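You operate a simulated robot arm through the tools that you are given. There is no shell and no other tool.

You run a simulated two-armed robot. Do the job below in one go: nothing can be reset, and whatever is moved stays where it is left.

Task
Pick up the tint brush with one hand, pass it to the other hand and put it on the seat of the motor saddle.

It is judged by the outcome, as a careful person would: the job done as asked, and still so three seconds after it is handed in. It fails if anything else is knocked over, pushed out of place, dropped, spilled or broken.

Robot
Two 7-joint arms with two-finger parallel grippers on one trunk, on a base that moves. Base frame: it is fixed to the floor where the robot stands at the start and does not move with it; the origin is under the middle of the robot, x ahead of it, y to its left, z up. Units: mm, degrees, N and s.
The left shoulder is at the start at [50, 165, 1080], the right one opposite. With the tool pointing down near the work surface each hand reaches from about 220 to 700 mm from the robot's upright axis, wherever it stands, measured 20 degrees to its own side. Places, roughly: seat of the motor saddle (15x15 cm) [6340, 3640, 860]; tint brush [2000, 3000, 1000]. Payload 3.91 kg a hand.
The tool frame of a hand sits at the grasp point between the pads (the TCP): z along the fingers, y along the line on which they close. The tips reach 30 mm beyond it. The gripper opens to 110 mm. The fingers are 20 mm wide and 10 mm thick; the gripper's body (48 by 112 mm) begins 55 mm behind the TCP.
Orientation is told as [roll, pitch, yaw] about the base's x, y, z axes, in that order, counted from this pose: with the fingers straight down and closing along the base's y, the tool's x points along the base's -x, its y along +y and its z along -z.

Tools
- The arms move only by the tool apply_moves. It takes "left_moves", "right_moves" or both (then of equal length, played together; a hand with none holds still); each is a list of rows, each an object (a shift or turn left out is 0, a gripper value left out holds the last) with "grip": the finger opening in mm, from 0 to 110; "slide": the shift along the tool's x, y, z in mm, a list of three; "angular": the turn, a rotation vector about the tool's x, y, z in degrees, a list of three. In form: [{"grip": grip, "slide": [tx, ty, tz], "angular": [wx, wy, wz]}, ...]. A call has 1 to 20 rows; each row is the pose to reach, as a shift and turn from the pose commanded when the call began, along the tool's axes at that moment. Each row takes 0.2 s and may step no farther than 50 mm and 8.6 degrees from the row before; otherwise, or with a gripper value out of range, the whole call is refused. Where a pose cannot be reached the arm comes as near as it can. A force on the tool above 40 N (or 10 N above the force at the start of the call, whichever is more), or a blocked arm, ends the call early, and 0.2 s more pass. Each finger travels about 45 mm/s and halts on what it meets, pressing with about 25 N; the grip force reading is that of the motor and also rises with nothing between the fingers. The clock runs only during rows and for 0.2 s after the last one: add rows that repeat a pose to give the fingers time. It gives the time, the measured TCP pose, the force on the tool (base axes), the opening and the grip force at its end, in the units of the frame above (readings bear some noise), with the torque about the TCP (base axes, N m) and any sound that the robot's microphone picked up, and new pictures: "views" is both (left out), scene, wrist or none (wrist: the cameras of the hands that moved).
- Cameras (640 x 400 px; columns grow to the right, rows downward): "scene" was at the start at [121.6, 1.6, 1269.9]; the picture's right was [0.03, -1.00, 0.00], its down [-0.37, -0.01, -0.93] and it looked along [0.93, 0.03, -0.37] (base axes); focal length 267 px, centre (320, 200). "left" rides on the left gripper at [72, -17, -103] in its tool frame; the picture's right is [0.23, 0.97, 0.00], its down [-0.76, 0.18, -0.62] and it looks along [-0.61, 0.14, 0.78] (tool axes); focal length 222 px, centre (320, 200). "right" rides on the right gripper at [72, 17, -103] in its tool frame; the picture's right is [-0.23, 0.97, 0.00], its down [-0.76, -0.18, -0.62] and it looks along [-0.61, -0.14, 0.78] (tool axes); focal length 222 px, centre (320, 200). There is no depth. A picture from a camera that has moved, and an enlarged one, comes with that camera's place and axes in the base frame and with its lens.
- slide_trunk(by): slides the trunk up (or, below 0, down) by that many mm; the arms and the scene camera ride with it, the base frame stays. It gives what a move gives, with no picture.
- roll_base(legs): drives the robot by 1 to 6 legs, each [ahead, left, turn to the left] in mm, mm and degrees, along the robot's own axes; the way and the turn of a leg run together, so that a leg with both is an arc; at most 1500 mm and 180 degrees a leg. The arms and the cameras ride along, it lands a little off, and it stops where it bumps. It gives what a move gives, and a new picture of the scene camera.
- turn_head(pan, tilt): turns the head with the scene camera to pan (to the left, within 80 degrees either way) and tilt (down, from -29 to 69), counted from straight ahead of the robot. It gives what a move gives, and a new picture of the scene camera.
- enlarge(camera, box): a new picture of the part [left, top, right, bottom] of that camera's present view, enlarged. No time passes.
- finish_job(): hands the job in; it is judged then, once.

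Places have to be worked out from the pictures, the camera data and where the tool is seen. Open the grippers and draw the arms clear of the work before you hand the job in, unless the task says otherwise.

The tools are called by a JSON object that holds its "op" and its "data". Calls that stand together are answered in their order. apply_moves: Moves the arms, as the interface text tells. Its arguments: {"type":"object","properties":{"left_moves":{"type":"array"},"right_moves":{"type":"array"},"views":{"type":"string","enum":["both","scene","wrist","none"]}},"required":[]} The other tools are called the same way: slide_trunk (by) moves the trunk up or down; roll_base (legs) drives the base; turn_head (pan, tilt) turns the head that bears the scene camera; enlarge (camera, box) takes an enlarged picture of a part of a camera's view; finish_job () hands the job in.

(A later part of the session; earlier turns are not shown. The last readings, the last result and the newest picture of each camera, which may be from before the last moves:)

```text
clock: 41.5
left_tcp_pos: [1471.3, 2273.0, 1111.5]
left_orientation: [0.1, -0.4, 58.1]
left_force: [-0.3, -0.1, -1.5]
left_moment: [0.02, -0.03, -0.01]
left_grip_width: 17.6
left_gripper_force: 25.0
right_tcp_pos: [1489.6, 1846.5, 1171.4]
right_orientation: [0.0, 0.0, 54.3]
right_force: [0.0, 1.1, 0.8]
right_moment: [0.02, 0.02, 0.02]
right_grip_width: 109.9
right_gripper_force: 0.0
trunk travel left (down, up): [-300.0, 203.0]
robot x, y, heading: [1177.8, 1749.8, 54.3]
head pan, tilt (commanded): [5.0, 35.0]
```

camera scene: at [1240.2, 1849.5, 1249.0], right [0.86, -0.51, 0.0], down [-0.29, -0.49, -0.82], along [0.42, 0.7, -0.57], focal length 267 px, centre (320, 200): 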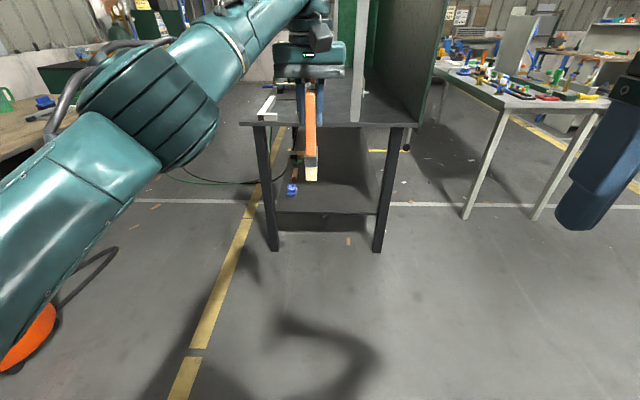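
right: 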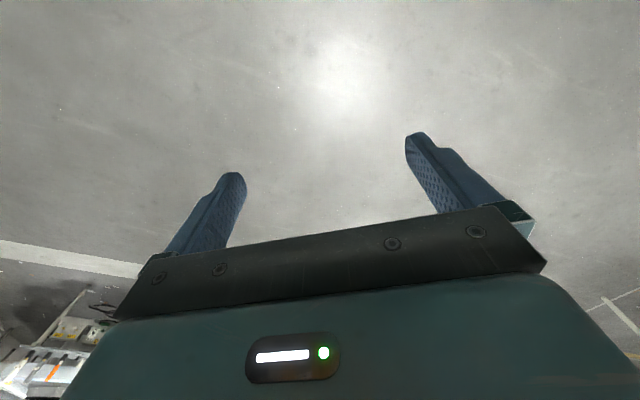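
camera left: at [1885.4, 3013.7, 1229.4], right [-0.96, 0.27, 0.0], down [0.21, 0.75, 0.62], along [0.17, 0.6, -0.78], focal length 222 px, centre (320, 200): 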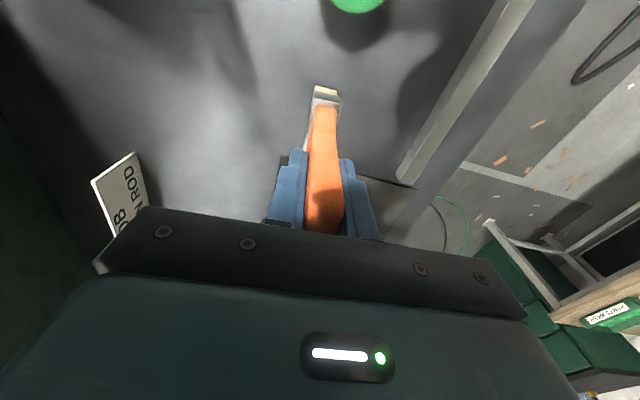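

The null move is accepted, so the commanded pose now agrees with the real one. I test with a short pull back of 60 mm.

{"op": "apply_moves", "data": {"left_moves": [{"slide": [20, 0, 0]}, {"slide": [40, 0, 0]}, {"slide": [60, 0, 0]}, {"slide": [60, 0, 0]}], "views": "none"}}

```text
clock: 42.5
left_tcp_pos: [1438.3, 2223.0, 1105.9]
left_orientation: [0.2, -0.4, 58.1]
left_force: [0.3, 0.2, -0.7]
left_moment: [0.0, 0.01, 0.01]
left_grip_width: 17.5
left_gripper_force: 25.1
right_tcp_pos: [1488.2, 1846.5, 1170.7]
right_orientation: [0.0, 0.0, 54.3]
right_force: [-0.6, -0.6, -0.8]
right_moment: [-0.01, -0.02, 0.02]
right_grip_width: 110.0
right_gripper_force: 0.1
trunk travel left (down, up): [-300.0, 203.0]
robot x, y, heading: [1176.7, 1747.9, 54.3]
head pan, tilt (commanded): [5.0, 35.0]
```

Moves track properly again (left TCP now ~537 ahead, 65 left). I bring it to about 420 ahead, 130 left, z 1080 and square the yaw.

{"op": "apply_moves", "data": {"left_moves": [{"slide": [28, 18, 6], "angular": [0, 0, 1]}, {"slide": [56, 36, 13], "angular": [0, 0, 2]}, {"slide": [84, 54, 20], "angular": [0, 0, 3]}, {"slide": [112, 72, 26], "angular": [0, 0, 3.8]}, {"slide": [112, 72, 26], "angular": [0, 0, 3.8]}], "views": "scene"}}

```text
clock: 43.7
left_tcp_pos: [1320.9, 2167.3, 1078.5]
left_orientation: [0.3, -0.3, 54.3]
left_force: [-0.6, 0.4, -1.0]
left_moment: [-0.03, 0.0, -0.04]
left_grip_width: 17.7
left_gripper_force: 24.6
right_tcp_pos: [1489.4, 1845.5, 1171.0]
right_orientation: [-0.1, 0.0, 54.3]
right_force: [0.1, -0.1, -0.5]
right_moment: [0.0, 0.0, 0.0]
right_grip_width: 110.1
right_gripper_force: 0.1
trunk travel left (down, up): [-300.0, 203.0]
robot x, y, heading: [1182.0, 1753.8, 54.1]
head pan, tilt (commanded): [5.0, 35.0]
camera scene: at [1240.4, 1849.5, 1248.9], right [0.86, -0.51, 0.0], down [-0.29, -0.49, -0.82], along [0.42, 0.7, -0.57], focal length 267 px, centre (320, 200)
```

scene: 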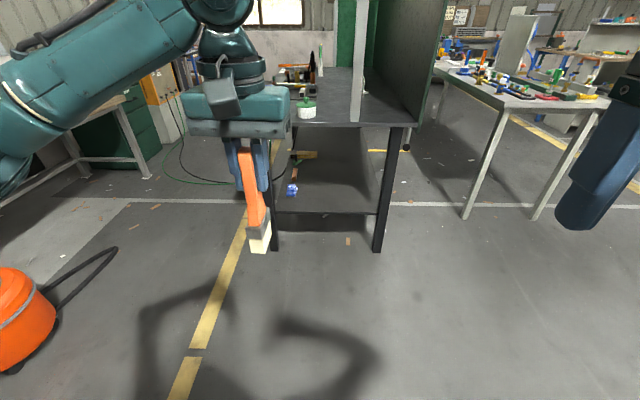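

The brush hangs cleanly from the left hand. I now roll the left hand 90° so the brush points to the robot's right with its broad face level, and at the same time turn the right hand +90° in yaw so it can grip across the ferrule's width.

{"op": "apply_moves", "data": {"left_moves": [{"angular": [8, 0, 0]}, {"angular": [16, 0, 0]}, {"angular": [24, 0, 0]}, {"angular": [32, 0, 0]}, {"angular": [40, 0, 0]}, {"angular": [48, 0, 0]}, {"angular": [56, 0, 0]}, {"angular": [64, 0, 0]}, {"angular": [72, 0, 0]}, {"angular": [80, 0, 0]}, {"angular": [85, 0, 0]}, {"angular": [90, 0, 0]}, {"angular": [90, 0, 0]}], "right_moves": [{"angular": [0, 0, -8]}, {"angular": [0, 0, -16]}, {"angular": [0, 0, -24]}, {"angular": [0, 0, -32]}, {"angular": [0, 0, -40]}, {"angular": [0, 0, -48]}, {"angular": [0, 0, -56]}, {"angular": [0, 0, -64]}, {"angular": [0, 0, -72]}, {"angular": [0, 0, -80]}, {"angular": [0, 0, -85]}, {"angular": [0, 0, -90]}, {"angular": [0, 0, -90]}], "views": "both"}}

```text
clock: 46.5
left_tcp_pos: [1321.0, 2167.3, 1078.7]
left_orientation: [-89.9, -0.4, 54.3]
left_force: [-0.7, 0.0, -1.5]
left_moment: [0.04, 0.09, -0.02]
left_grip_width: 17.4
left_gripper_force: 24.8
right_tcp_pos: [1447.5, 1843.1, 1154.1]
right_orientation: [0.0, -0.1, 144.3]
right_force: [0.4, -0.5, 0.1]
right_moment: [-0.01, 0.0, 0.03]
right_grip_width: 109.9
right_gripper_force: 0.0
right hand out of reach, approached as far as the arm can: row 10, 11, 12, 13
trunk travel left (down, up): [-300.0, 203.0]
robot x, y, heading: [1179.6, 1753.1, 54.6]
head pan, tilt (commanded): [5.0, 35.0]
camera scene: at [1240.2, 1849.4, 1249.0], right [0.86, -0.51, 0.0], down [-0.29, -0.49, -0.82], along [0.42, 0.7, -0.57], focal length 267 px, centre (320, 200)
camera right: at [1497.7, 1787.0, 1256.6], right [-0.75, -0.66, 0.0], down [-0.51, 0.59, 0.62], along [-0.41, 0.47, -0.78], focal length 222 px, centre (320, 200)
camera left: at [1194.1, 2169.3, 1093.8], right [-0.13, -0.18, -0.98], down [-0.06, 0.98, -0.17], along [0.99, 0.04, -0.14], focal length 222 px, centre (320, 200)
```

scene: 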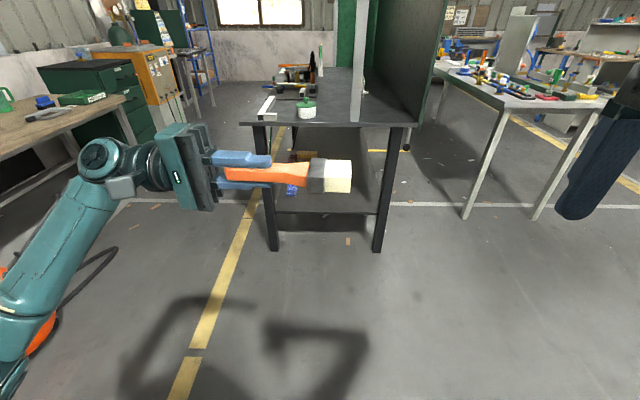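
right: 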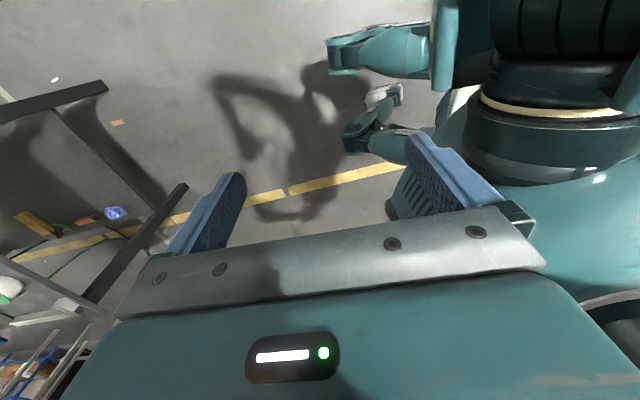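
left: 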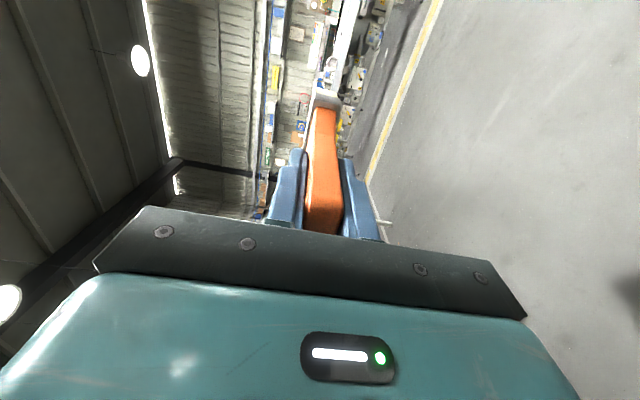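

The brush now points right, level and flat, held firmly. I enlarge it to measure handle, ferrule and bristles, and null the right hand's command.

{"op": "enlarge", "data": {"camera": "scene", "box": [160, 110, 370, 230]}}

{"op": "apply_moves", "data": {"right_moves": [{"slide": [0, 0, 0]}], "views": "none"}}

```text
3.05 times, centred on (265, 170) of scene
camera zoom: at [1240.2, 1849.4, 1249.0], right [0.86, -0.51, 0.0], down [-0.29, -0.49, -0.82], along [0.42, 0.7, -0.57], focal length 815 px, centre (488, 291)
```

zoom: 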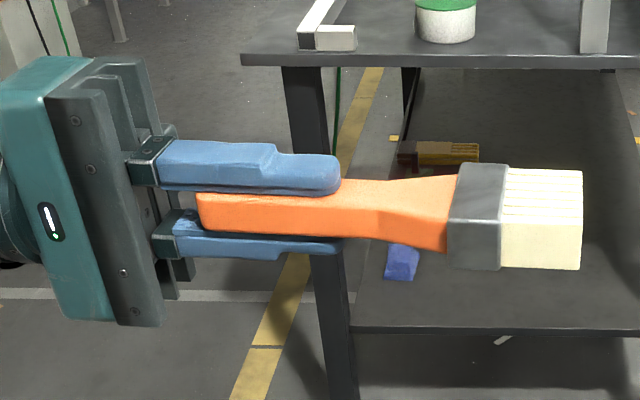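

```text
clock: 46.9
left_tcp_pos: [1320.9, 2167.3, 1078.6]
left_orientation: [-89.7, -0.4, 54.3]
left_force: [0.4, -0.9, -1.1]
left_moment: [0.06, 0.07, -0.02]
left_grip_width: 17.7
left_gripper_force: 25.8
right_tcp_pos: [1447.7, 1842.1, 1154.3]
right_orientation: [0.0, -0.2, 144.3]
right_force: [0.7, -0.5, -0.3]
right_moment: [0.02, -0.02, 0.04]
right_grip_width: 109.9
right_gripper_force: 0.0
trunk travel left (down, up): [-300.0, 203.0]
robot x, y, heading: [1178.7, 1754.1, 54.4]
head pan, tilt (commanded): [5.0, 35.0]
```

The enlarged view shows the grey ferrule about 76–99 mm past the left TCP along the brush. I shift the left hand 50 mm to the right and bring the right hand, open, to a hover above the ferrule (tips ~45 mm over it).

{"op": "apply_moves", "data": {"left_moves": [{"slide": [0, 0, 10]}, {"slide": [0, 0, 20]}, {"slide": [0, 0, 30]}, {"slide": [0, 0, 40]}, {"slide": [0, 0, 50]}, {"slide": [0, 0, 50]}, {"slide": [0, 0, 50]}, {"slide": [0, 0, 50]}], "right_moves": [{"slide": [0, -20, -16], "grip": 110}, {"slide": [-20, -60, -16]}, {"slide": [-50, -95, -16]}, {"slide": [-80, -130, -16]}, {"slide": [-115, -160, -16]}, {"slide": [-140, -187, -16]}, {"slide": [-156, -187, -16]}, {"slide": [-156, -187, -16]}], "views": "both"}}

```text
clock: 48.7
left_tcp_pos: [1360.7, 2137.7, 1078.8]
left_orientation: [-89.8, -0.6, 54.2]
left_force: [0.2, 0.4, -1.8]
left_moment: [0.04, 0.08, -0.01]
left_grip_width: 17.7
left_gripper_force: 25.2
right_tcp_pos: [1367.7, 2012.5, 1132.6]
right_orientation: [0.1, -0.1, 144.2]
right_force: [0.5, 0.6, 0.2]
right_moment: [-0.03, 0.02, 0.02]
right_grip_width: 110.1
right_gripper_force: 0.0
right hand out of reach, approached as far as the arm can: row 1, 2, 3, 4, 5, 6, 7, 8
trunk travel left (down, up): [-300.0, 203.0]
robot x, y, heading: [1178.0, 1748.5, 54.4]
head pan, tilt (commanded): [5.0, 35.0]
camera scene: at [1240.3, 1849.3, 1249.0], right [0.86, -0.51, 0.0], down [-0.29, -0.49, -0.82], along [0.42, 0.7, -0.57], focal length 267 px, centre (320, 200)
camera right: at [1417.8, 1956.0, 1235.7], right [-0.75, -0.66, 0.0], down [-0.51, 0.59, 0.62], along [-0.41, 0.47, -0.78], focal length 222 px, centre (320, 200)
camera left: at [1234.5, 2140.6, 1095.2], right [-0.13, -0.18, -0.98], down [-0.06, 0.98, -0.17], along [0.99, 0.04, -0.14], focal length 222 px, centre (320, 200)
```

scene: 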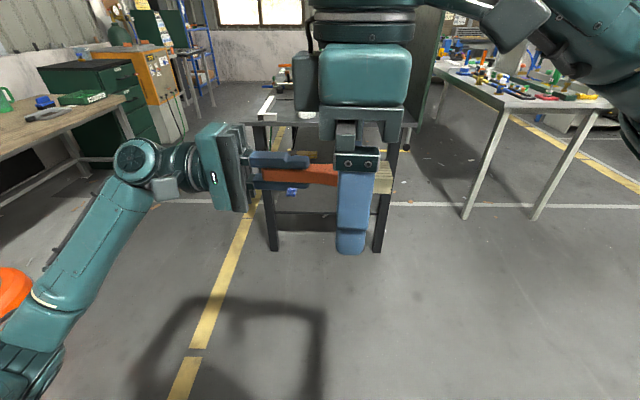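
right: 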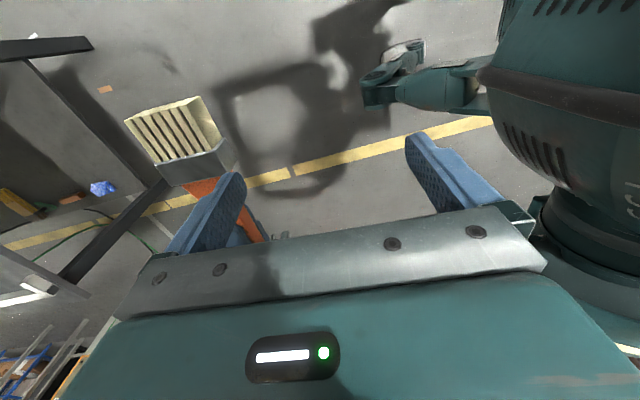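
left: 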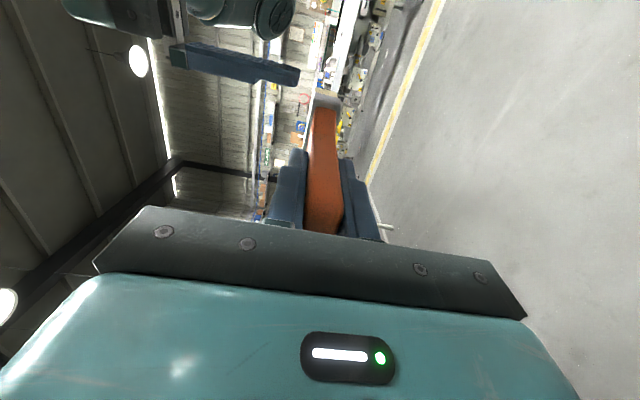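

The right hand cannot stay that high while pointing down with this yaw; it stopped at z 1133 short of the ferrule (no contact). I lower the left hand with the brush by 130 mm so the pass happens at a comfortable height.

{"op": "apply_moves", "data": {"left_moves": [{"slide": [0, 25, 0]}, {"slide": [0, 55, 0]}, {"slide": [0, 85, 0]}, {"slide": [0, 110, 0]}, {"slide": [0, 130, 0]}, {"slide": [0, 130, 0]}], "views": "none"}}

{"op": "apply_moves", "data": {"right_moves": [{"slide": [0, 0, 0]}], "views": "none"}}

```text
clock: 50.1
left_tcp_pos: [1361.6, 2138.7, 948.7]
left_orientation: [-89.8, -0.3, 54.3]
left_force: [0.0, -0.8, -0.9]
left_moment: [0.06, 0.06, -0.03]
left_grip_width: 17.9
left_gripper_force: 24.8
right_tcp_pos: [1367.3, 2011.1, 1133.2]
right_orientation: [0.0, -0.1, 144.2]
right_force: [-0.3, 0.5, 0.4]
right_moment: [-0.01, 0.0, -0.01]
right_grip_width: 109.9
right_gripper_force: 0.1
trunk travel left (down, up): [-300.0, 203.0]
robot x, y, heading: [1179.3, 1749.7, 54.3]
head pan, tilt (commanded): [5.0, 35.0]
```

```text
clock: 50.5
left_tcp_pos: [1362.4, 2137.2, 949.0]
left_orientation: [-89.8, -0.4, 54.2]
left_force: [-0.2, -0.4, -1.3]
left_moment: [0.08, 0.11, -0.04]
left_grip_width: 17.7
left_gripper_force: 25.4
right_tcp_pos: [1368.5, 2011.4, 1132.6]
right_orientation: [0.1, -0.1, 144.2]
right_force: [0.3, 0.1, -0.4]
right_moment: [-0.01, 0.02, 0.0]
right_grip_width: 110.0
right_gripper_force: 0.1
trunk travel left (down, up): [-300.0, 203.0]
robot x, y, heading: [1175.9, 1750.3, 54.1]
head pan, tilt (commanded): [5.0, 35.0]
```

Now I lower the right hand ~65 mm and move it forward ~96 mm to hover over the ferrule (est. [1431, 2085, 946]).

{"op": "apply_moves", "data": {"right_moves": [{"slide": [2, -10, 30]}, {"slide": [4, -40, 60]}, {"slide": [6, -70, 75]}, {"slide": [8, -96, 75]}, {"slide": [8, -96, 75]}], "views": "both"}}

{"op": "enlarge", "data": {"camera": "right", "box": [140, 60, 500, 285]}}

{"op": "enlarge", "data": {"camera": "scene", "box": [180, 100, 420, 300]}}

```text
clock: 51.7
left_tcp_pos: [1361.6, 2137.5, 948.9]
left_orientation: [-89.7, -0.4, 54.4]
left_force: [-0.5, 0.2, -0.9]
left_moment: [0.04, 0.09, -0.01]
left_grip_width: 17.4
left_gripper_force: 25.1
right_tcp_pos: [1375.1, 2029.2, 1054.9]
right_orientation: [0.0, -0.1, 144.2]
right_force: [-0.3, -0.2, 0.3]
right_moment: [-0.01, 0.0, 0.0]
right_grip_width: 110.2
right_gripper_force: 0.0
right hand out of reach, approached as far as the arm can: row 2, 3, 4, 5
trunk travel left (down, up): [-300.0, 203.0]
robot x, y, heading: [1181.2, 1751.5, 54.6]
head pan, tilt (commanded): [5.0, 35.0]
camera scene: at [1240.2, 1849.5, 1248.9], right [0.86, -0.51, 0.0], down [-0.29, -0.49, -0.82], along [0.42, 0.7, -0.57], focal length 267 px, centre (320, 200)
camera right: at [1425.7, 1973.5, 1158.1], right [-0.75, -0.66, 0.0], down [-0.51, 0.59, 0.62], along [-0.41, 0.47, -0.78], focal length 222 px, centre (320, 200)
```

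scene: 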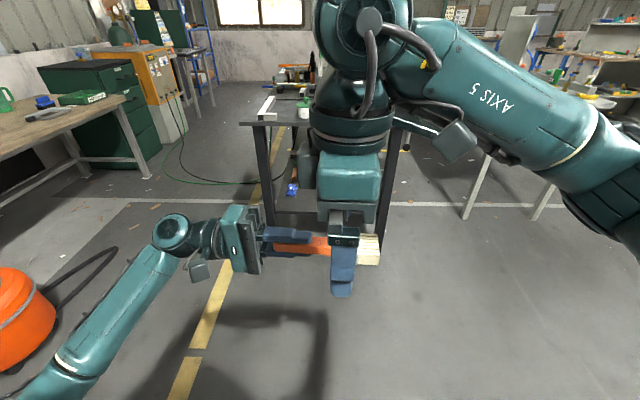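
right: 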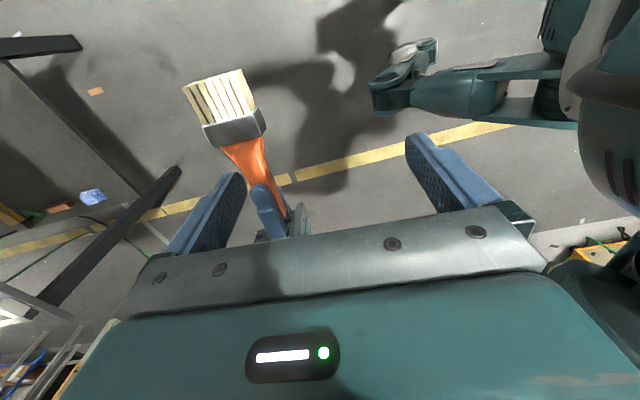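

```text
1.78 times, centred on (320, 172) of right
camera zoom: at [1425.7, 1973.5, 1158.1], right [-0.75, -0.66, 0.0], down [-0.51, 0.59, 0.62], along [-0.41, 0.47, -0.78], focal length 395 px, centre (320, 249)
```

zoom: 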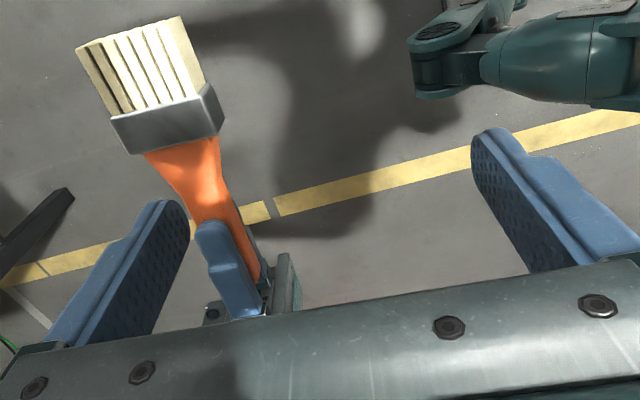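

```text
2.00 times, centred on (300, 200) of scene
camera zoom: at [1240.2, 1849.5, 1248.9], right [0.86, -0.51, 0.0], down [-0.29, -0.49, -0.82], along [0.42, 0.7, -0.57], focal length 535 px, centre (360, 200)
```

zoom: 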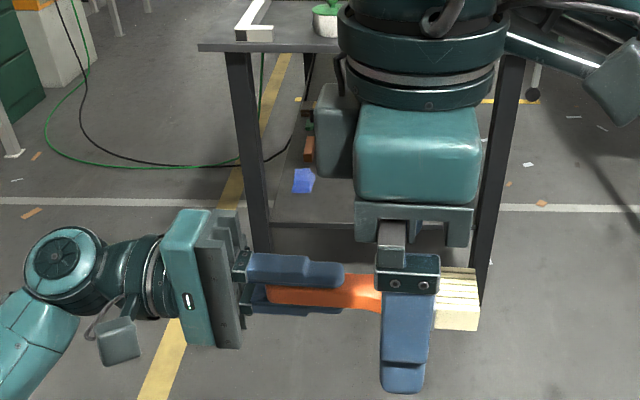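

The right hand at yaw +90° is at a joint limit and cannot go farther forward. I turn the right hand the other way (yaw about −60° relative to the robot, same grip line by symmetry), drawing it a little to the right, and will swing the brush to match.

{"op": "apply_moves", "data": {"right_moves": [{"slide": [5, 0, 0], "angular": [0, 0, 8.4]}, {"slide": [10, 0, 0], "angular": [0, 0, 16.8]}, {"slide": [15, 0, 0], "angular": [0, 0, 25.2]}, {"slide": [20, 0, 0], "angular": [0, 0, 33.6]}, {"slide": [25, 0, 0], "angular": [0, 0, 42]}, {"slide": [30, 0, 0], "angular": [0, 0, 50.4]}, {"slide": [35, 0, 0], "angular": [0, 0, 58.8]}, {"slide": [40, 0, 0], "angular": [0, 0, 67.2]}, {"slide": [45, 0, 0], "angular": [0, 0, 75.6]}, {"slide": [50, 0, 0], "angular": [0, 0, 84]}, {"slide": [55, 0, 0], "angular": [0, 0, 92.4]}, {"slide": [60, 0, 0], "angular": [0, 0, 100.8]}, {"slide": [65, 0, 0], "angular": [0, 0, 109.2]}, {"slide": [70, 0, 0], "angular": [0, 0, 117.6]}, {"slide": [75, 0, 0], "angular": [0, 0, 126]}, {"slide": [80, 0, 0], "angular": [0, 0, 134.4]}, {"slide": [80, 0, 0], "angular": [0, 0, 142.8]}, {"slide": [80, 0, 0], "angular": [0, 0, 150]}, {"slide": [80, 0, 0], "angular": [0, 0, 150]}], "views": "scene"}}

```text
clock: 55.7
left_tcp_pos: [1362.3, 2138.2, 948.6]
left_orientation: [-89.8, -0.4, 54.3]
left_force: [0.3, -0.1, -0.7]
left_moment: [0.01, 0.1, -0.03]
left_grip_width: 17.7
left_gripper_force: 25.6
right_tcp_pos: [1441.9, 1981.4, 1057.2]
right_orientation: [0.0, 0.1, -5.8]
right_force: [-0.9, -0.2, 0.1]
right_moment: [-0.03, 0.02, 0.0]
right_grip_width: 110.1
right_gripper_force: 0.2
trunk travel left (down, up): [-300.0, 203.0]
robot x, y, heading: [1175.7, 1753.6, 54.2]
head pan, tilt (commanded): [5.0, 35.0]
camera scene: at [1240.2, 1849.5, 1248.9], right [0.86, -0.51, 0.0], down [-0.29, -0.49, -0.82], along [0.42, 0.7, -0.57], focal length 267 px, centre (320, 200)
```

scene: 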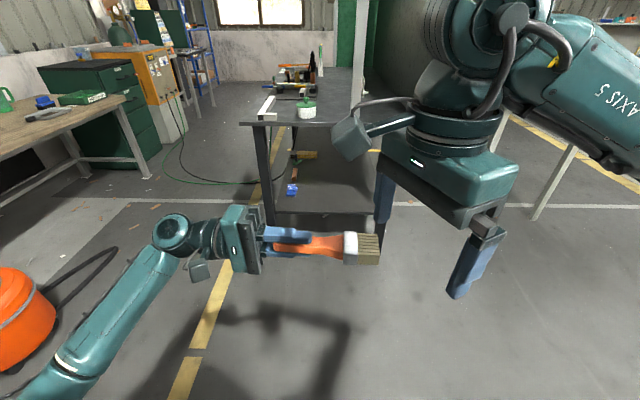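

Yaw −60° is reachable. I try going on to −90° while moving over the ferrule at this safe height.

{"op": "apply_moves", "data": {"right_moves": [{"slide": [5, 25, 0], "angular": [0, 0, 7.5]}, {"slide": [10, 50, 0], "angular": [0, 0, 15]}, {"slide": [15, 75, 0], "angular": [0, 0, 22.5]}, {"slide": [21, 102, 0], "angular": [0, 0, 30]}, {"slide": [21, 102, 0], "angular": [0, 0, 30]}], "views": "both"}}

{"op": "enlarge", "data": {"camera": "right", "box": [140, 60, 500, 285]}}

```text
clock: 56.9
left_tcp_pos: [1361.0, 2138.0, 948.9]
left_orientation: [-89.8, -0.3, 54.4]
left_force: [0.6, 0.5, -1.1]
left_moment: [0.1, 0.11, 0.01]
left_grip_width: 17.7
left_gripper_force: 24.7
right_tcp_pos: [1428.4, 2087.0, 1057.6]
right_orientation: [0.0, 0.0, -35.8]
right_force: [0.2, -0.1, -0.9]
right_moment: [0.0, -0.02, 0.01]
right_grip_width: 109.7
right_gripper_force: 0.2
trunk travel left (down, up): [-300.0, 203.0]
robot x, y, heading: [1178.2, 1752.0, 54.2]
head pan, tilt (commanded): [5.0, 35.0]
camera scene: at [1240.2, 1849.4, 1248.9], right [0.86, -0.51, 0.0], down [-0.29, -0.49, -0.82], along [0.42, 0.7, -0.57], focal length 267 px, centre (320, 200)
camera right: at [1380.2, 2143.4, 1161.0], right [0.75, 0.66, 0.0], down [0.51, -0.59, 0.62], along [0.41, -0.47, -0.78], focal length 222 px, centre (320, 200)
```

scene: 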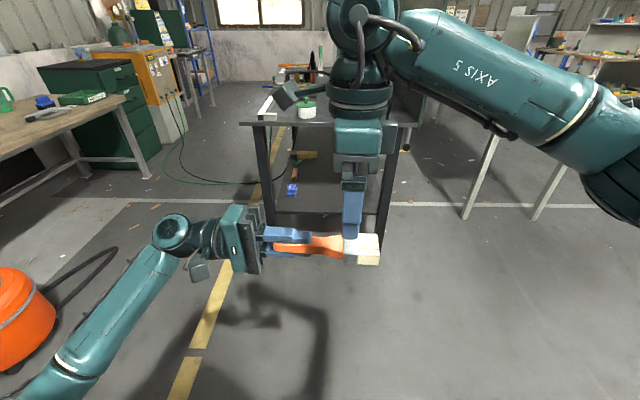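
right: 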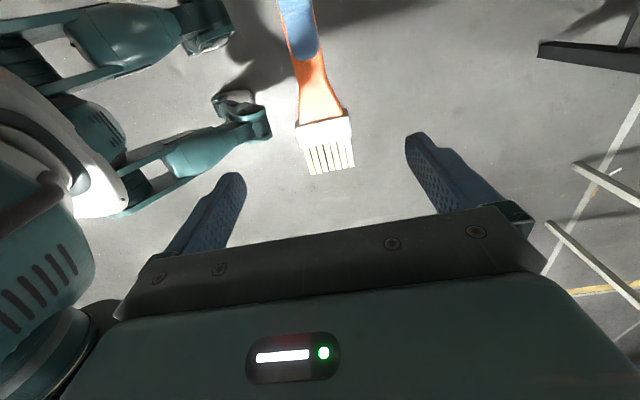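

```text
1.78 times, centred on (320, 172) of right
camera zoom: at [1380.2, 2143.4, 1161.0], right [0.75, 0.66, 0.0], down [0.51, -0.59, 0.62], along [0.41, -0.47, -0.78], focal length 395 px, centre (320, 249)
```

zoom: 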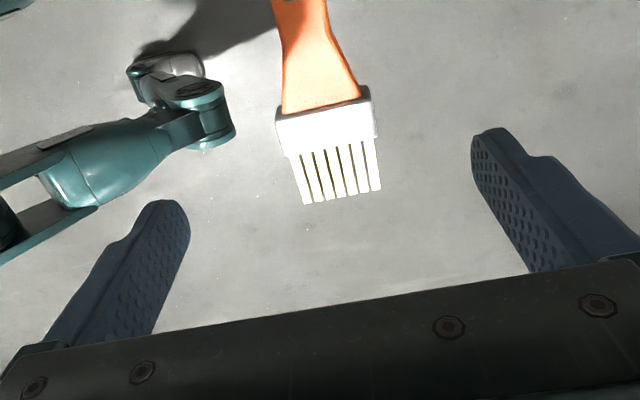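

The right hand reached the hover pose (yaw −90° to the robot). From its camera the ferrule is centred at about [1433, 2088]; I enlarge the scene view to pin its height.

{"op": "enlarge", "data": {"camera": "scene", "box": [260, 170, 420, 280]}}

{"op": "enlarge", "data": {"camera": "right", "box": [260, 60, 400, 190]}}

```text
3.64 times, centred on (340, 225) of scene
camera zoom: at [1240.2, 1849.4, 1248.9], right [0.86, -0.51, 0.0], down [-0.29, -0.49, -0.82], along [0.42, 0.7, -0.57], focal length 972 px, centre (247, 109)
```

zoom: 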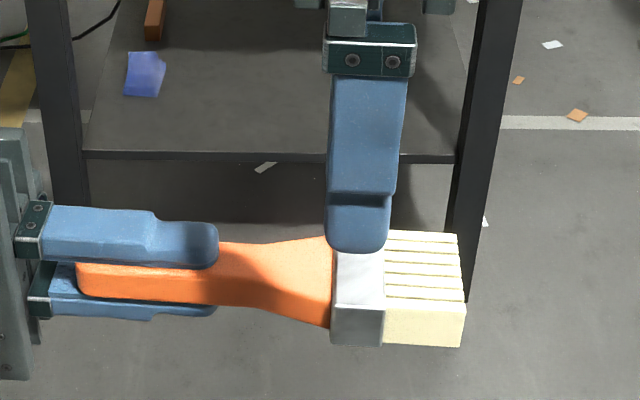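

```text
3.08 times, centred on (330, 125) of right
camera zoom: at [1380.2, 2143.4, 1161.0], right [0.75, 0.66, 0.0], down [0.51, -0.59, 0.62], along [0.41, -0.47, -0.78], focal length 684 px, centre (289, 431)
```

zoom: 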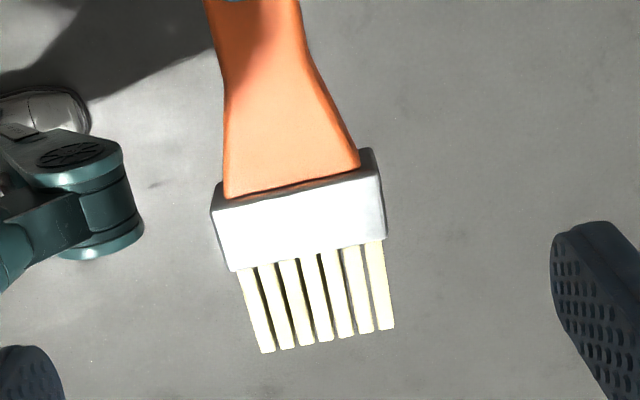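

Triangulated: ferrule top ≈ z 955, centre ≈ [1435, 2085], ~49 mm wide, ~21 mm thick. I centre the right hand and descend so the tips come flush with the underside of the ferrule (TCP z ≈ 963), still open.

{"op": "apply_moves", "data": {"right_moves": [{"slide": [-5, 2.5, 0], "angular": [0, 0, 1.7]}, {"slide": [-5, 2.5, 25], "angular": [0, 0, 1.7]}, {"slide": [-5, 2.5, 50], "angular": [0, 0, 1.7]}, {"slide": [-5, 2.5, 75], "angular": [0, 0, 1.7]}, {"slide": [-5, 2.5, 94], "angular": [0, 0, 1.7]}, {"slide": [-5, 2.5, 94], "angular": [0, 0, 1.7]}], "views": "both"}}

{"op": "enlarge", "data": {"camera": "scene", "box": [260, 170, 420, 280]}}

{"op": "enlarge", "data": {"camera": "right", "box": [180, 60, 480, 250]}}

```text
clock: 58.3
left_tcp_pos: [1363.1, 2138.7, 949.0]
left_orientation: [-89.8, -0.5, 54.3]
left_force: [0.0, -0.8, -0.3]
left_moment: [0.06, 0.09, 0.01]
left_grip_width: 17.6
left_gripper_force: 25.1
right_tcp_pos: [1434.5, 2084.8, 964.1]
right_orientation: [0.0, 0.0, -37.4]
right_force: [1.2, -0.2, -0.1]
right_moment: [0.01, 0.01, -0.04]
right_grip_width: 110.2
right_gripper_force: 0.0
trunk travel left (down, up): [-300.0, 203.0]
robot x, y, heading: [1177.0, 1750.5, 54.2]
head pan, tilt (commanded): [5.0, 35.0]
camera scene: at [1240.2, 1849.5, 1248.9], right [0.86, -0.51, 0.0], down [-0.29, -0.49, -0.82], along [0.42, 0.7, -0.57], focal length 267 px, centre (320, 200)
camera right: at [1387.6, 2142.4, 1066.1], right [0.77, 0.64, 0.0], down [0.5, -0.6, 0.62], along [0.4, -0.48, -0.78], focal length 222 px, centre (320, 200)
```

scene: 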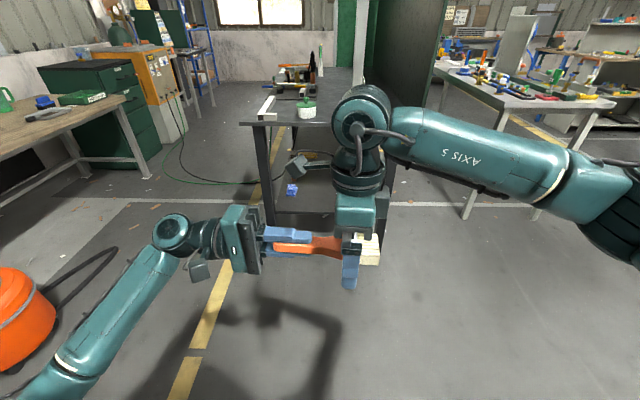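
right: 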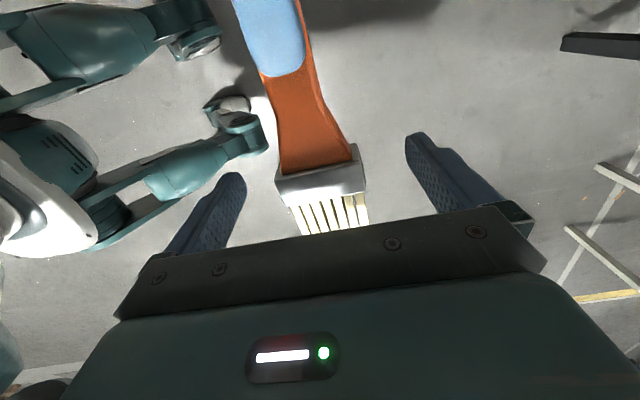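

```text
3.64 times, centred on (340, 225) of scene
camera zoom: at [1240.2, 1849.5, 1248.9], right [0.86, -0.51, 0.0], down [-0.29, -0.49, -0.82], along [0.42, 0.7, -0.57], focal length 972 px, centre (247, 109)
```

zoom: 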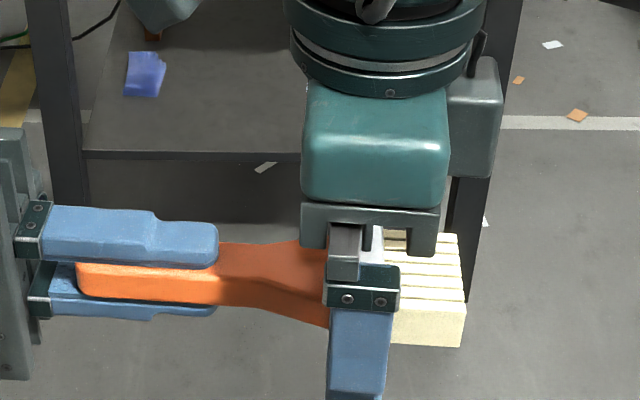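

```text
2.11 times, centred on (330, 155) of right
camera zoom: at [1387.6, 2142.4, 1066.1], right [0.77, 0.64, 0.0], down [0.5, -0.6, 0.62], along [0.4, -0.48, -0.78], focal length 468 px, centre (299, 295)
```

zoom: 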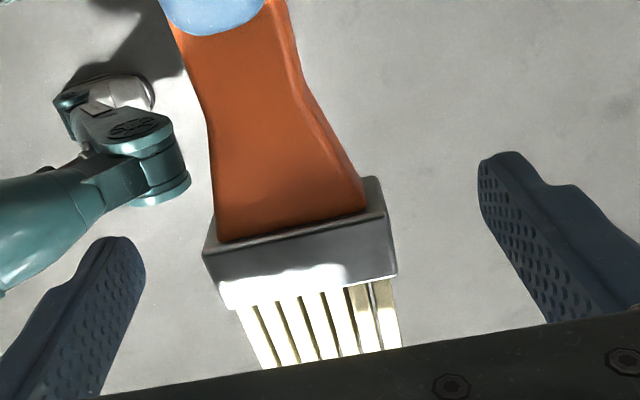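

The open right fingers straddle the ferrule centrally (within ~1 mm). I close the right gripper on it slowly while the left keeps holding.

{"op": "apply_moves", "data": {"right_moves": [{"grip": 80}, {"grip": 64}, {"grip": 60}, {"grip": 57}, {"grip": 54}, {"grip": 51}, {"grip": 48}, {"grip": 45}, {"grip": 40}, {"grip": 30}, {"grip": 20}, {"grip": 20}], "views": "both"}}

{"op": "enlarge", "data": {"camera": "right", "box": [180, 60, 480, 250]}}

```text
clock: 60.9
left_tcp_pos: [1362.9, 2137.7, 949.6]
left_orientation: [-89.9, -0.4, 54.3]
left_force: [-4.1, -1.7, -0.8]
left_moment: [-0.02, 0.1, -0.8]
left_grip_width: 17.8
left_gripper_force: 24.9
right_tcp_pos: [1434.3, 2085.1, 963.2]
right_orientation: [0.0, 0.0, -37.4]
right_force: [3.8, 2.2, 0.5]
right_moment: [0.09, -0.1, 0.48]
right_grip_width: 52.0
right_gripper_force: 24.4
trunk travel left (down, up): [-300.0, 203.0]
robot x, y, heading: [1179.5, 1750.6, 54.4]
head pan, tilt (commanded): [5.0, 35.0]
camera scene: at [1240.2, 1849.5, 1248.9], right [0.86, -0.51, 0.0], down [-0.29, -0.49, -0.82], along [0.42, 0.7, -0.57], focal length 267 px, centre (320, 200)
camera right: at [1387.7, 2142.5, 1066.5], right [0.77, 0.64, 0.0], down [0.5, -0.6, 0.62], along [0.4, -0.48, -0.78], focal length 222 px, centre (320, 200)
```

scene: 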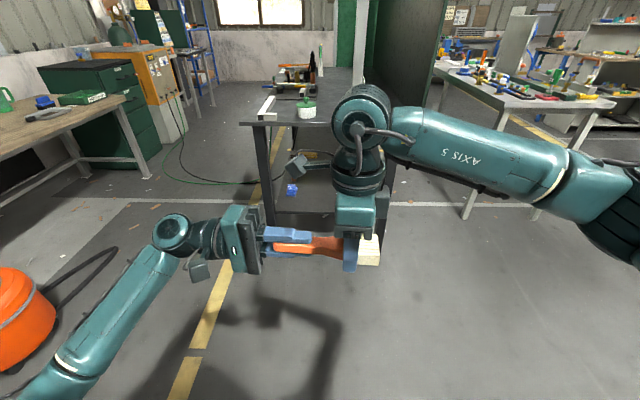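
right: 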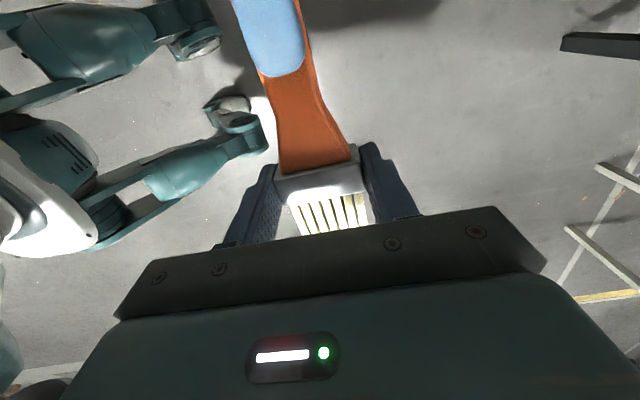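

```text
2.11 times, centred on (330, 155) of right
camera zoom: at [1387.7, 2142.5, 1066.5], right [0.77, 0.64, 0.0], down [0.5, -0.6, 0.62], along [0.4, -0.48, -0.78], focal length 468 px, centre (299, 295)
```

zoom: 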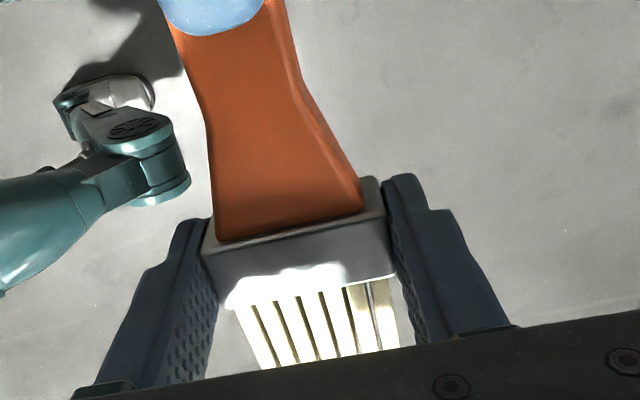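

The right hand holds the ferrule at 52.0 mm with 24 N. I open the left fingers and, once open, draw the left hand straight back to the left off the handle.

{"op": "apply_moves", "data": {"left_moves": [{"grip": 25}, {"grip": 35}, {"grip": 50}, {"grip": 60}, {"grip": 60}, {"grip": 60}], "right_moves": [{"grip": 10}, {"grip": 10}, {"grip": 10}, {"grip": 10}, {"grip": 10}, {"grip": 10}], "views": "both"}}

```text
clock: 62.3
left_tcp_pos: [1362.5, 2138.3, 950.4]
left_orientation: [-89.7, -0.5, 54.4]
left_force: [-0.7, 0.1, -0.3]
left_moment: [0.01, 0.01, -0.03]
left_grip_width: 60.0
left_gripper_force: 0.1
right_tcp_pos: [1434.7, 2084.5, 962.4]
right_orientation: [-0.1, 0.0, -37.4]
right_force: [0.0, -0.3, 0.5]
right_moment: [0.0, 0.0, 0.01]
right_grip_width: 51.9
right_gripper_force: 24.7
trunk travel left (down, up): [-300.0, 203.0]
robot x, y, heading: [1176.4, 1753.9, 54.4]
head pan, tilt (commanded): [5.0, 35.0]
camera scene: at [1240.2, 1849.5, 1248.9], right [0.86, -0.51, 0.0], down [-0.29, -0.49, -0.82], along [0.42, 0.7, -0.57], focal length 267 px, centre (320, 200)
camera right: at [1387.6, 2142.4, 1066.5], right [0.77, 0.64, 0.0], down [0.5, -0.6, 0.62], along [0.4, -0.48, -0.78], focal length 222 px, centre (320, 200)
camera left: at [1235.8, 2140.3, 965.2], right [-0.13, -0.18, -0.98], down [-0.06, 0.98, -0.17], along [0.99, 0.04, -0.14], focal length 222 px, centre (320, 200)
```

scene: 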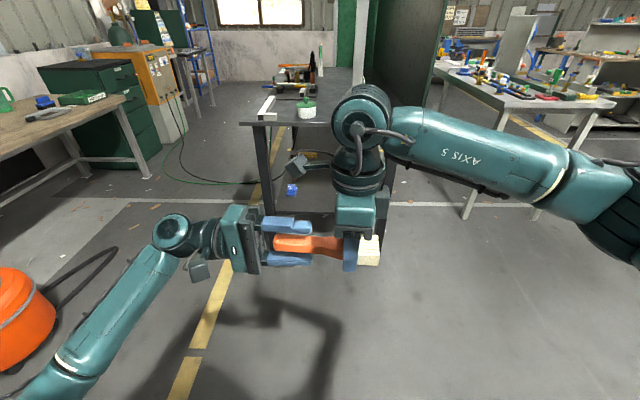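
right: 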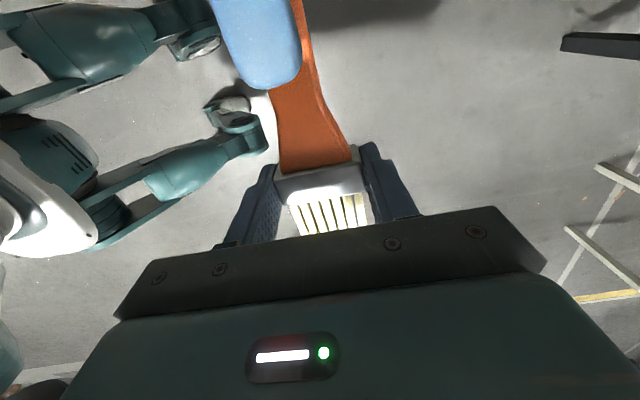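
left: 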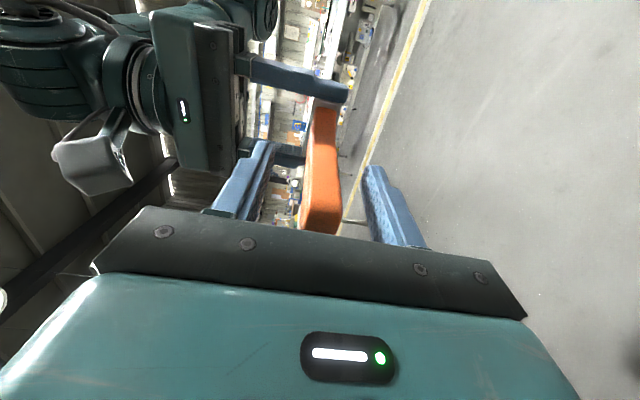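

The right hand alone holds the brush. I withdraw the left hand 150 mm to the left.

{"op": "apply_moves", "data": {"left_moves": [{"slide": [0, 0, -30]}, {"slide": [0, 0, -65]}, {"slide": [0, 0, -100]}, {"slide": [0, 0, -130]}, {"slide": [0, 0, -150]}, {"slide": [0, 0, -150]}], "views": "scene"}}

```text
clock: 63.7
left_tcp_pos: [1240.1, 2227.6, 947.8]
left_orientation: [-89.7, -0.3, 54.4]
left_force: [0.3, -0.6, 0.6]
left_moment: [-0.04, -0.03, -0.03]
left_grip_width: 59.9
left_gripper_force: 0.1
right_tcp_pos: [1433.3, 2084.7, 962.9]
right_orientation: [0.1, 0.1, -37.4]
right_force: [0.3, 0.2, -0.1]
right_moment: [0.0, -0.03, 0.01]
right_grip_width: 51.7
right_gripper_force: 24.9
trunk travel left (down, up): [-300.0, 203.0]
robot x, y, heading: [1180.3, 1749.4, 54.1]
head pan, tilt (commanded): [5.0, 35.0]
camera scene: at [1240.2, 1849.5, 1248.9], right [0.86, -0.51, 0.0], down [-0.29, -0.49, -0.82], along [0.42, 0.7, -0.57], focal length 267 px, centre (320, 200)
```

scene: 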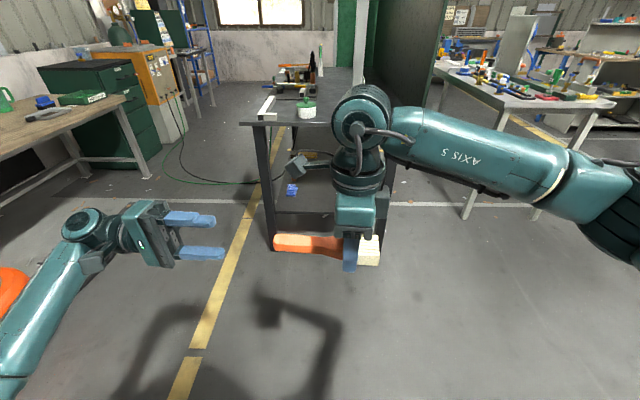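

The pass is complete. I roll the left hand back to pointing down and tuck it, then look toward the saddle (bearing about −34° from the robot's heading).

{"op": "apply_moves", "data": {"left_moves": [{"angular": [-8, 0, 0]}, {"angular": [-16, 0, 0]}, {"angular": [-24, 0, 0]}, {"angular": [-32, 0, 0]}, {"angular": [-40, 0, 0]}, {"angular": [-48, 0, 0]}, {"angular": [-56, 0, 0]}, {"angular": [-64, 0, 0]}, {"angular": [-72, 0, 0]}, {"angular": [-80, 0, 0]}, {"angular": [-85, 0, 0]}, {"angular": [-90, 0, 0]}, {"angular": [-90, 0, 0]}], "views": "none"}}

{"op": "turn_head", "data": {"pan": -34, "tilt": 10}}

```text
clock: 66.5
left_tcp_pos: [1239.6, 2227.3, 949.7]
left_orientation: [0.3, -0.4, 54.3]
left_force: [-0.4, -0.6, -0.7]
left_moment: [-0.03, -0.01, 0.0]
left_grip_width: 60.0
left_gripper_force: 0.0
right_tcp_pos: [1434.9, 2084.4, 964.0]
right_orientation: [-0.1, 0.0, -37.5]
right_force: [0.7, -0.3, 0.3]
right_moment: [0.01, 0.02, -0.03]
right_grip_width: 51.5
right_gripper_force: 24.6
trunk travel left (down, up): [-300.0, 203.0]
robot x, y, heading: [1178.6, 1752.6, 54.6]
head pan, tilt (commanded): [5.0, 35.0]
```

```text
clock: 67.6
left_tcp_pos: [1239.2, 2226.3, 950.4]
left_orientation: [0.3, -0.4, 54.3]
left_force: [0.2, 0.6, 0.5]
left_moment: [0.02, 0.02, 0.02]
left_grip_width: 60.2
left_gripper_force: 0.0
right_tcp_pos: [1434.6, 2084.4, 963.1]
right_orientation: [0.0, 0.0, -37.5]
right_force: [0.0, 0.3, 0.3]
right_moment: [-0.03, -0.01, 0.0]
right_grip_width: 51.5
right_gripper_force: 24.7
trunk travel left (down, up): [-300.0, 203.0]
robot x, y, heading: [1181.1, 1748.9, 54.0]
head pan, tilt (commanded): [-34.0, 10.0]
camera scene: at [1282.5, 1806.1, 1289.0], right [0.35, -0.94, 0.0], down [-0.16, -0.06, -0.98], along [0.92, 0.34, -0.17], focal length 267 px, centre (320, 200)
```

scene: 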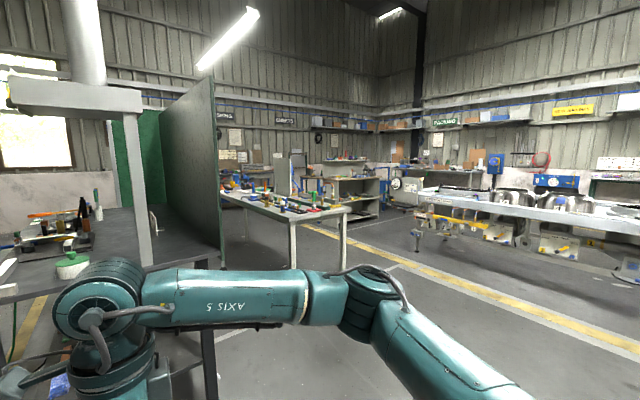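

I enlarge around the predicted saddle position (~(322,175)).

{"op": "enlarge", "data": {"camera": "scene", "box": [250, 130, 420, 236]}}

{"op": "enlarge", "data": {"camera": "scene", "box": [400, 140, 640, 290]}}

```text
3.76 times, centred on (335, 183) of scene
camera zoom: at [1282.5, 1806.1, 1289.0], right [0.35, -0.94, 0.0], down [-0.16, -0.06, -0.98], along [0.92, 0.34, -0.17], focal length 1007 px, centre (264, 264)
```

zoom: 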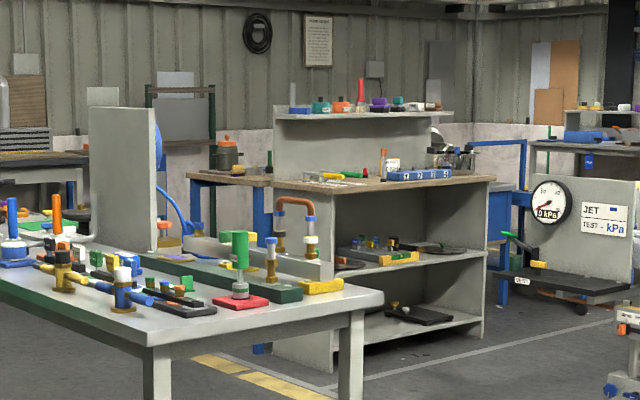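

```text
2.67 times, centred on (520, 215) of scene
camera zoom: at [1282.5, 1806.1, 1289.0], right [0.35, -0.94, 0.0], down [-0.16, -0.06, -0.98], along [0.92, 0.34, -0.17], focal length 713 px, centre (-213, 160)
```

zoom: 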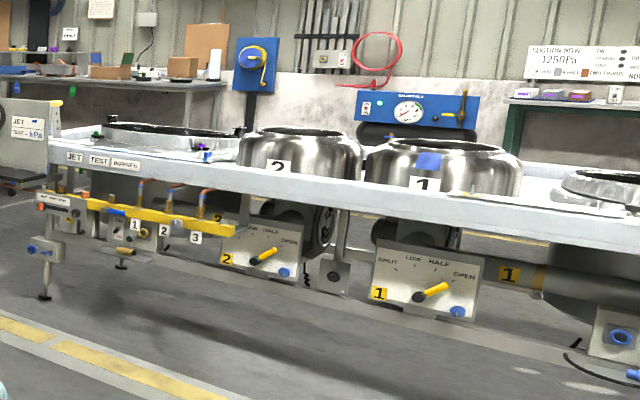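

The saddle should be near the wooden counter at the far end of the aisle. The aisle between the tool table (left) and the jet test bench (right) leads there; I turn the robot right to face across, and look before driving.

{"op": "roll_base", "data": {"legs": [[0, 0, -75]]}}

{"op": "turn_head", "data": {"pan": 25, "tilt": 20}}

```text
clock: 71.3
left_tcp_pos: [1654.5, 1806.5, 950.4]
left_orientation: [0.1, -0.4, -21.7]
left_force: [-0.4, 0.0, -0.3]
left_moment: [0.01, 0.0, 0.02]
left_grip_width: 60.2
left_gripper_force: 0.1
right_tcp_pos: [1563.9, 1583.9, 963.0]
right_orientation: [0.0, 0.0, -113.4]
right_force: [0.1, 0.0, 0.4]
right_moment: [0.02, 0.0, 0.01]
right_grip_width: 51.5
right_gripper_force: 25.0
trunk travel left (down, up): [-300.0, 203.0]
robot x, y, heading: [1181.5, 1751.4, -21.7]
head pan, tilt (commanded): [-34.0, 10.0]
camera scene: at [1257.8, 1662.1, 1289.1], right [-0.83, -0.56, 0.0], down [-0.1, 0.14, -0.98], along [0.55, -0.81, -0.17], focal length 267 px, centre (320, 200)
```

scene: 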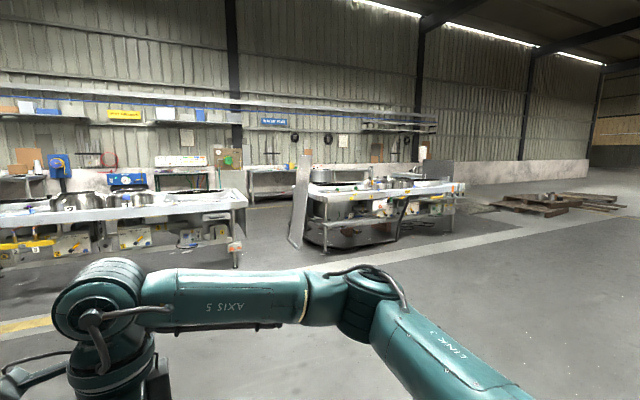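

```text
clock: 72.6
left_tcp_pos: [1655.2, 1805.9, 948.3]
left_orientation: [0.2, -0.5, -21.7]
left_force: [-0.3, 0.3, -0.1]
left_moment: [0.03, -0.01, 0.04]
left_grip_width: 60.0
left_gripper_force: 0.0
right_tcp_pos: [1564.2, 1583.7, 963.3]
right_orientation: [0.0, -0.1, -113.4]
right_force: [0.9, 0.3, 0.6]
right_moment: [-0.02, -0.02, -0.02]
right_grip_width: 51.6
right_gripper_force: 25.3
trunk travel left (down, up): [-300.0, 203.0]
robot x, y, heading: [1179.1, 1751.7, -21.8]
head pan, tilt (commanded): [25.0, 20.0]
camera scene: at [1298.4, 1744.3, 1272.8], right [0.06, -1.0, 0.0], down [-0.34, -0.02, -0.94], along [0.94, 0.05, -0.34], focal length 267 px, centre (320, 200)
```

scene: 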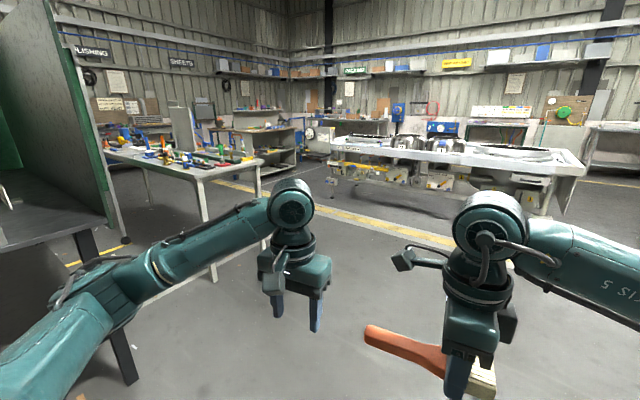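

The view gives a map: tool table right edge at about 1.7 m across, jet bench at ~3.1 m across, leaving a ~1.4 m aisle. I drive across to the aisle mouth, then turn left to face along it.

{"op": "roll_base", "data": {"legs": [[982, -98, 0], [982, -98, 0], [0, 0, 78.8]]}}

{"op": "turn_head", "data": {"pan": 0, "tilt": 15}}

```text
clock: 85.8
left_tcp_pos: [2978.7, 1340.4, 948.5]
left_orientation: [0.3, -0.4, 58.4]
left_force: [0.4, 0.4, 0.5]
left_moment: [0.0, 0.01, 0.0]
left_grip_width: 59.9
left_gripper_force: 0.1
right_tcp_pos: [3182.2, 1211.7, 963.9]
right_orientation: [0.0, 0.0, -33.2]
right_force: [1.3, -0.6, -0.2]
right_moment: [0.01, -0.01, 0.01]
right_grip_width: 51.5
right_gripper_force: 25.1
trunk travel left (down, up): [-300.0, 203.0]
robot x, y, heading: [2950.7, 863.7, 58.6]
head pan, tilt (commanded): [25.0, 20.0]
camera scene: at [2977.0, 977.1, 1272.8], right [0.99, -0.12, 0.0], down [-0.04, -0.34, -0.94], along [0.11, 0.93, -0.34], focal length 267 px, centre (320, 200)
```

scene: 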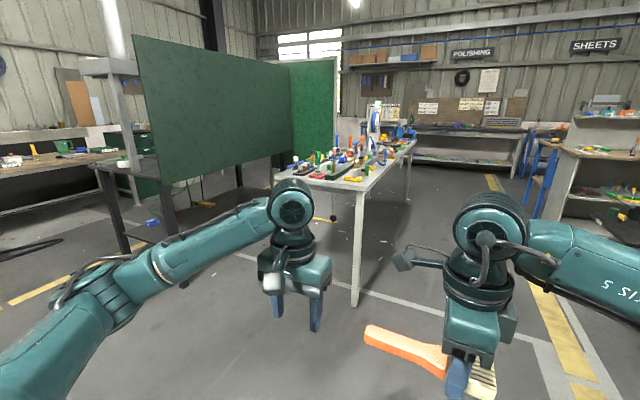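

```text
clock: 86.7
left_tcp_pos: [2978.8, 1339.3, 948.3]
left_orientation: [0.2, -0.3, 58.5]
left_force: [0.4, -0.1, 0.4]
left_moment: [-0.02, -0.01, 0.0]
left_grip_width: 59.9
left_gripper_force: 0.1
right_tcp_pos: [3182.1, 1211.4, 963.4]
right_orientation: [-0.1, 0.0, -33.4]
right_force: [-0.5, -0.1, -0.5]
right_moment: [0.03, 0.01, -0.01]
right_grip_width: 51.4
right_gripper_force: 25.6
trunk travel left (down, up): [-300.0, 203.0]
robot x, y, heading: [2957.0, 864.3, 58.4]
head pan, tilt (commanded): [0.0, 15.0]
camera scene: at [3015.3, 964.2, 1280.9], right [0.85, -0.52, 0.0], down [-0.14, -0.22, -0.97], along [0.51, 0.82, -0.26], focal length 267 px, centre (320, 200)
```

scene: 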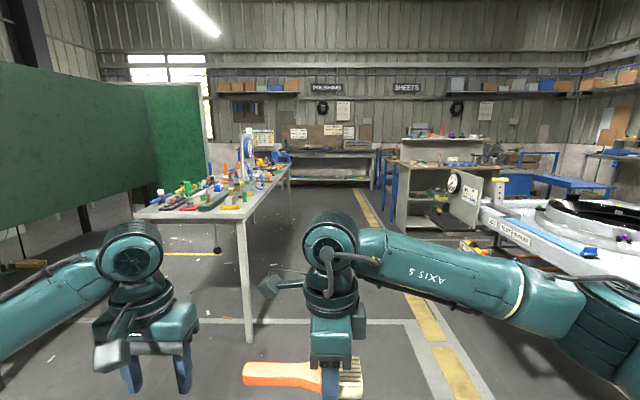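

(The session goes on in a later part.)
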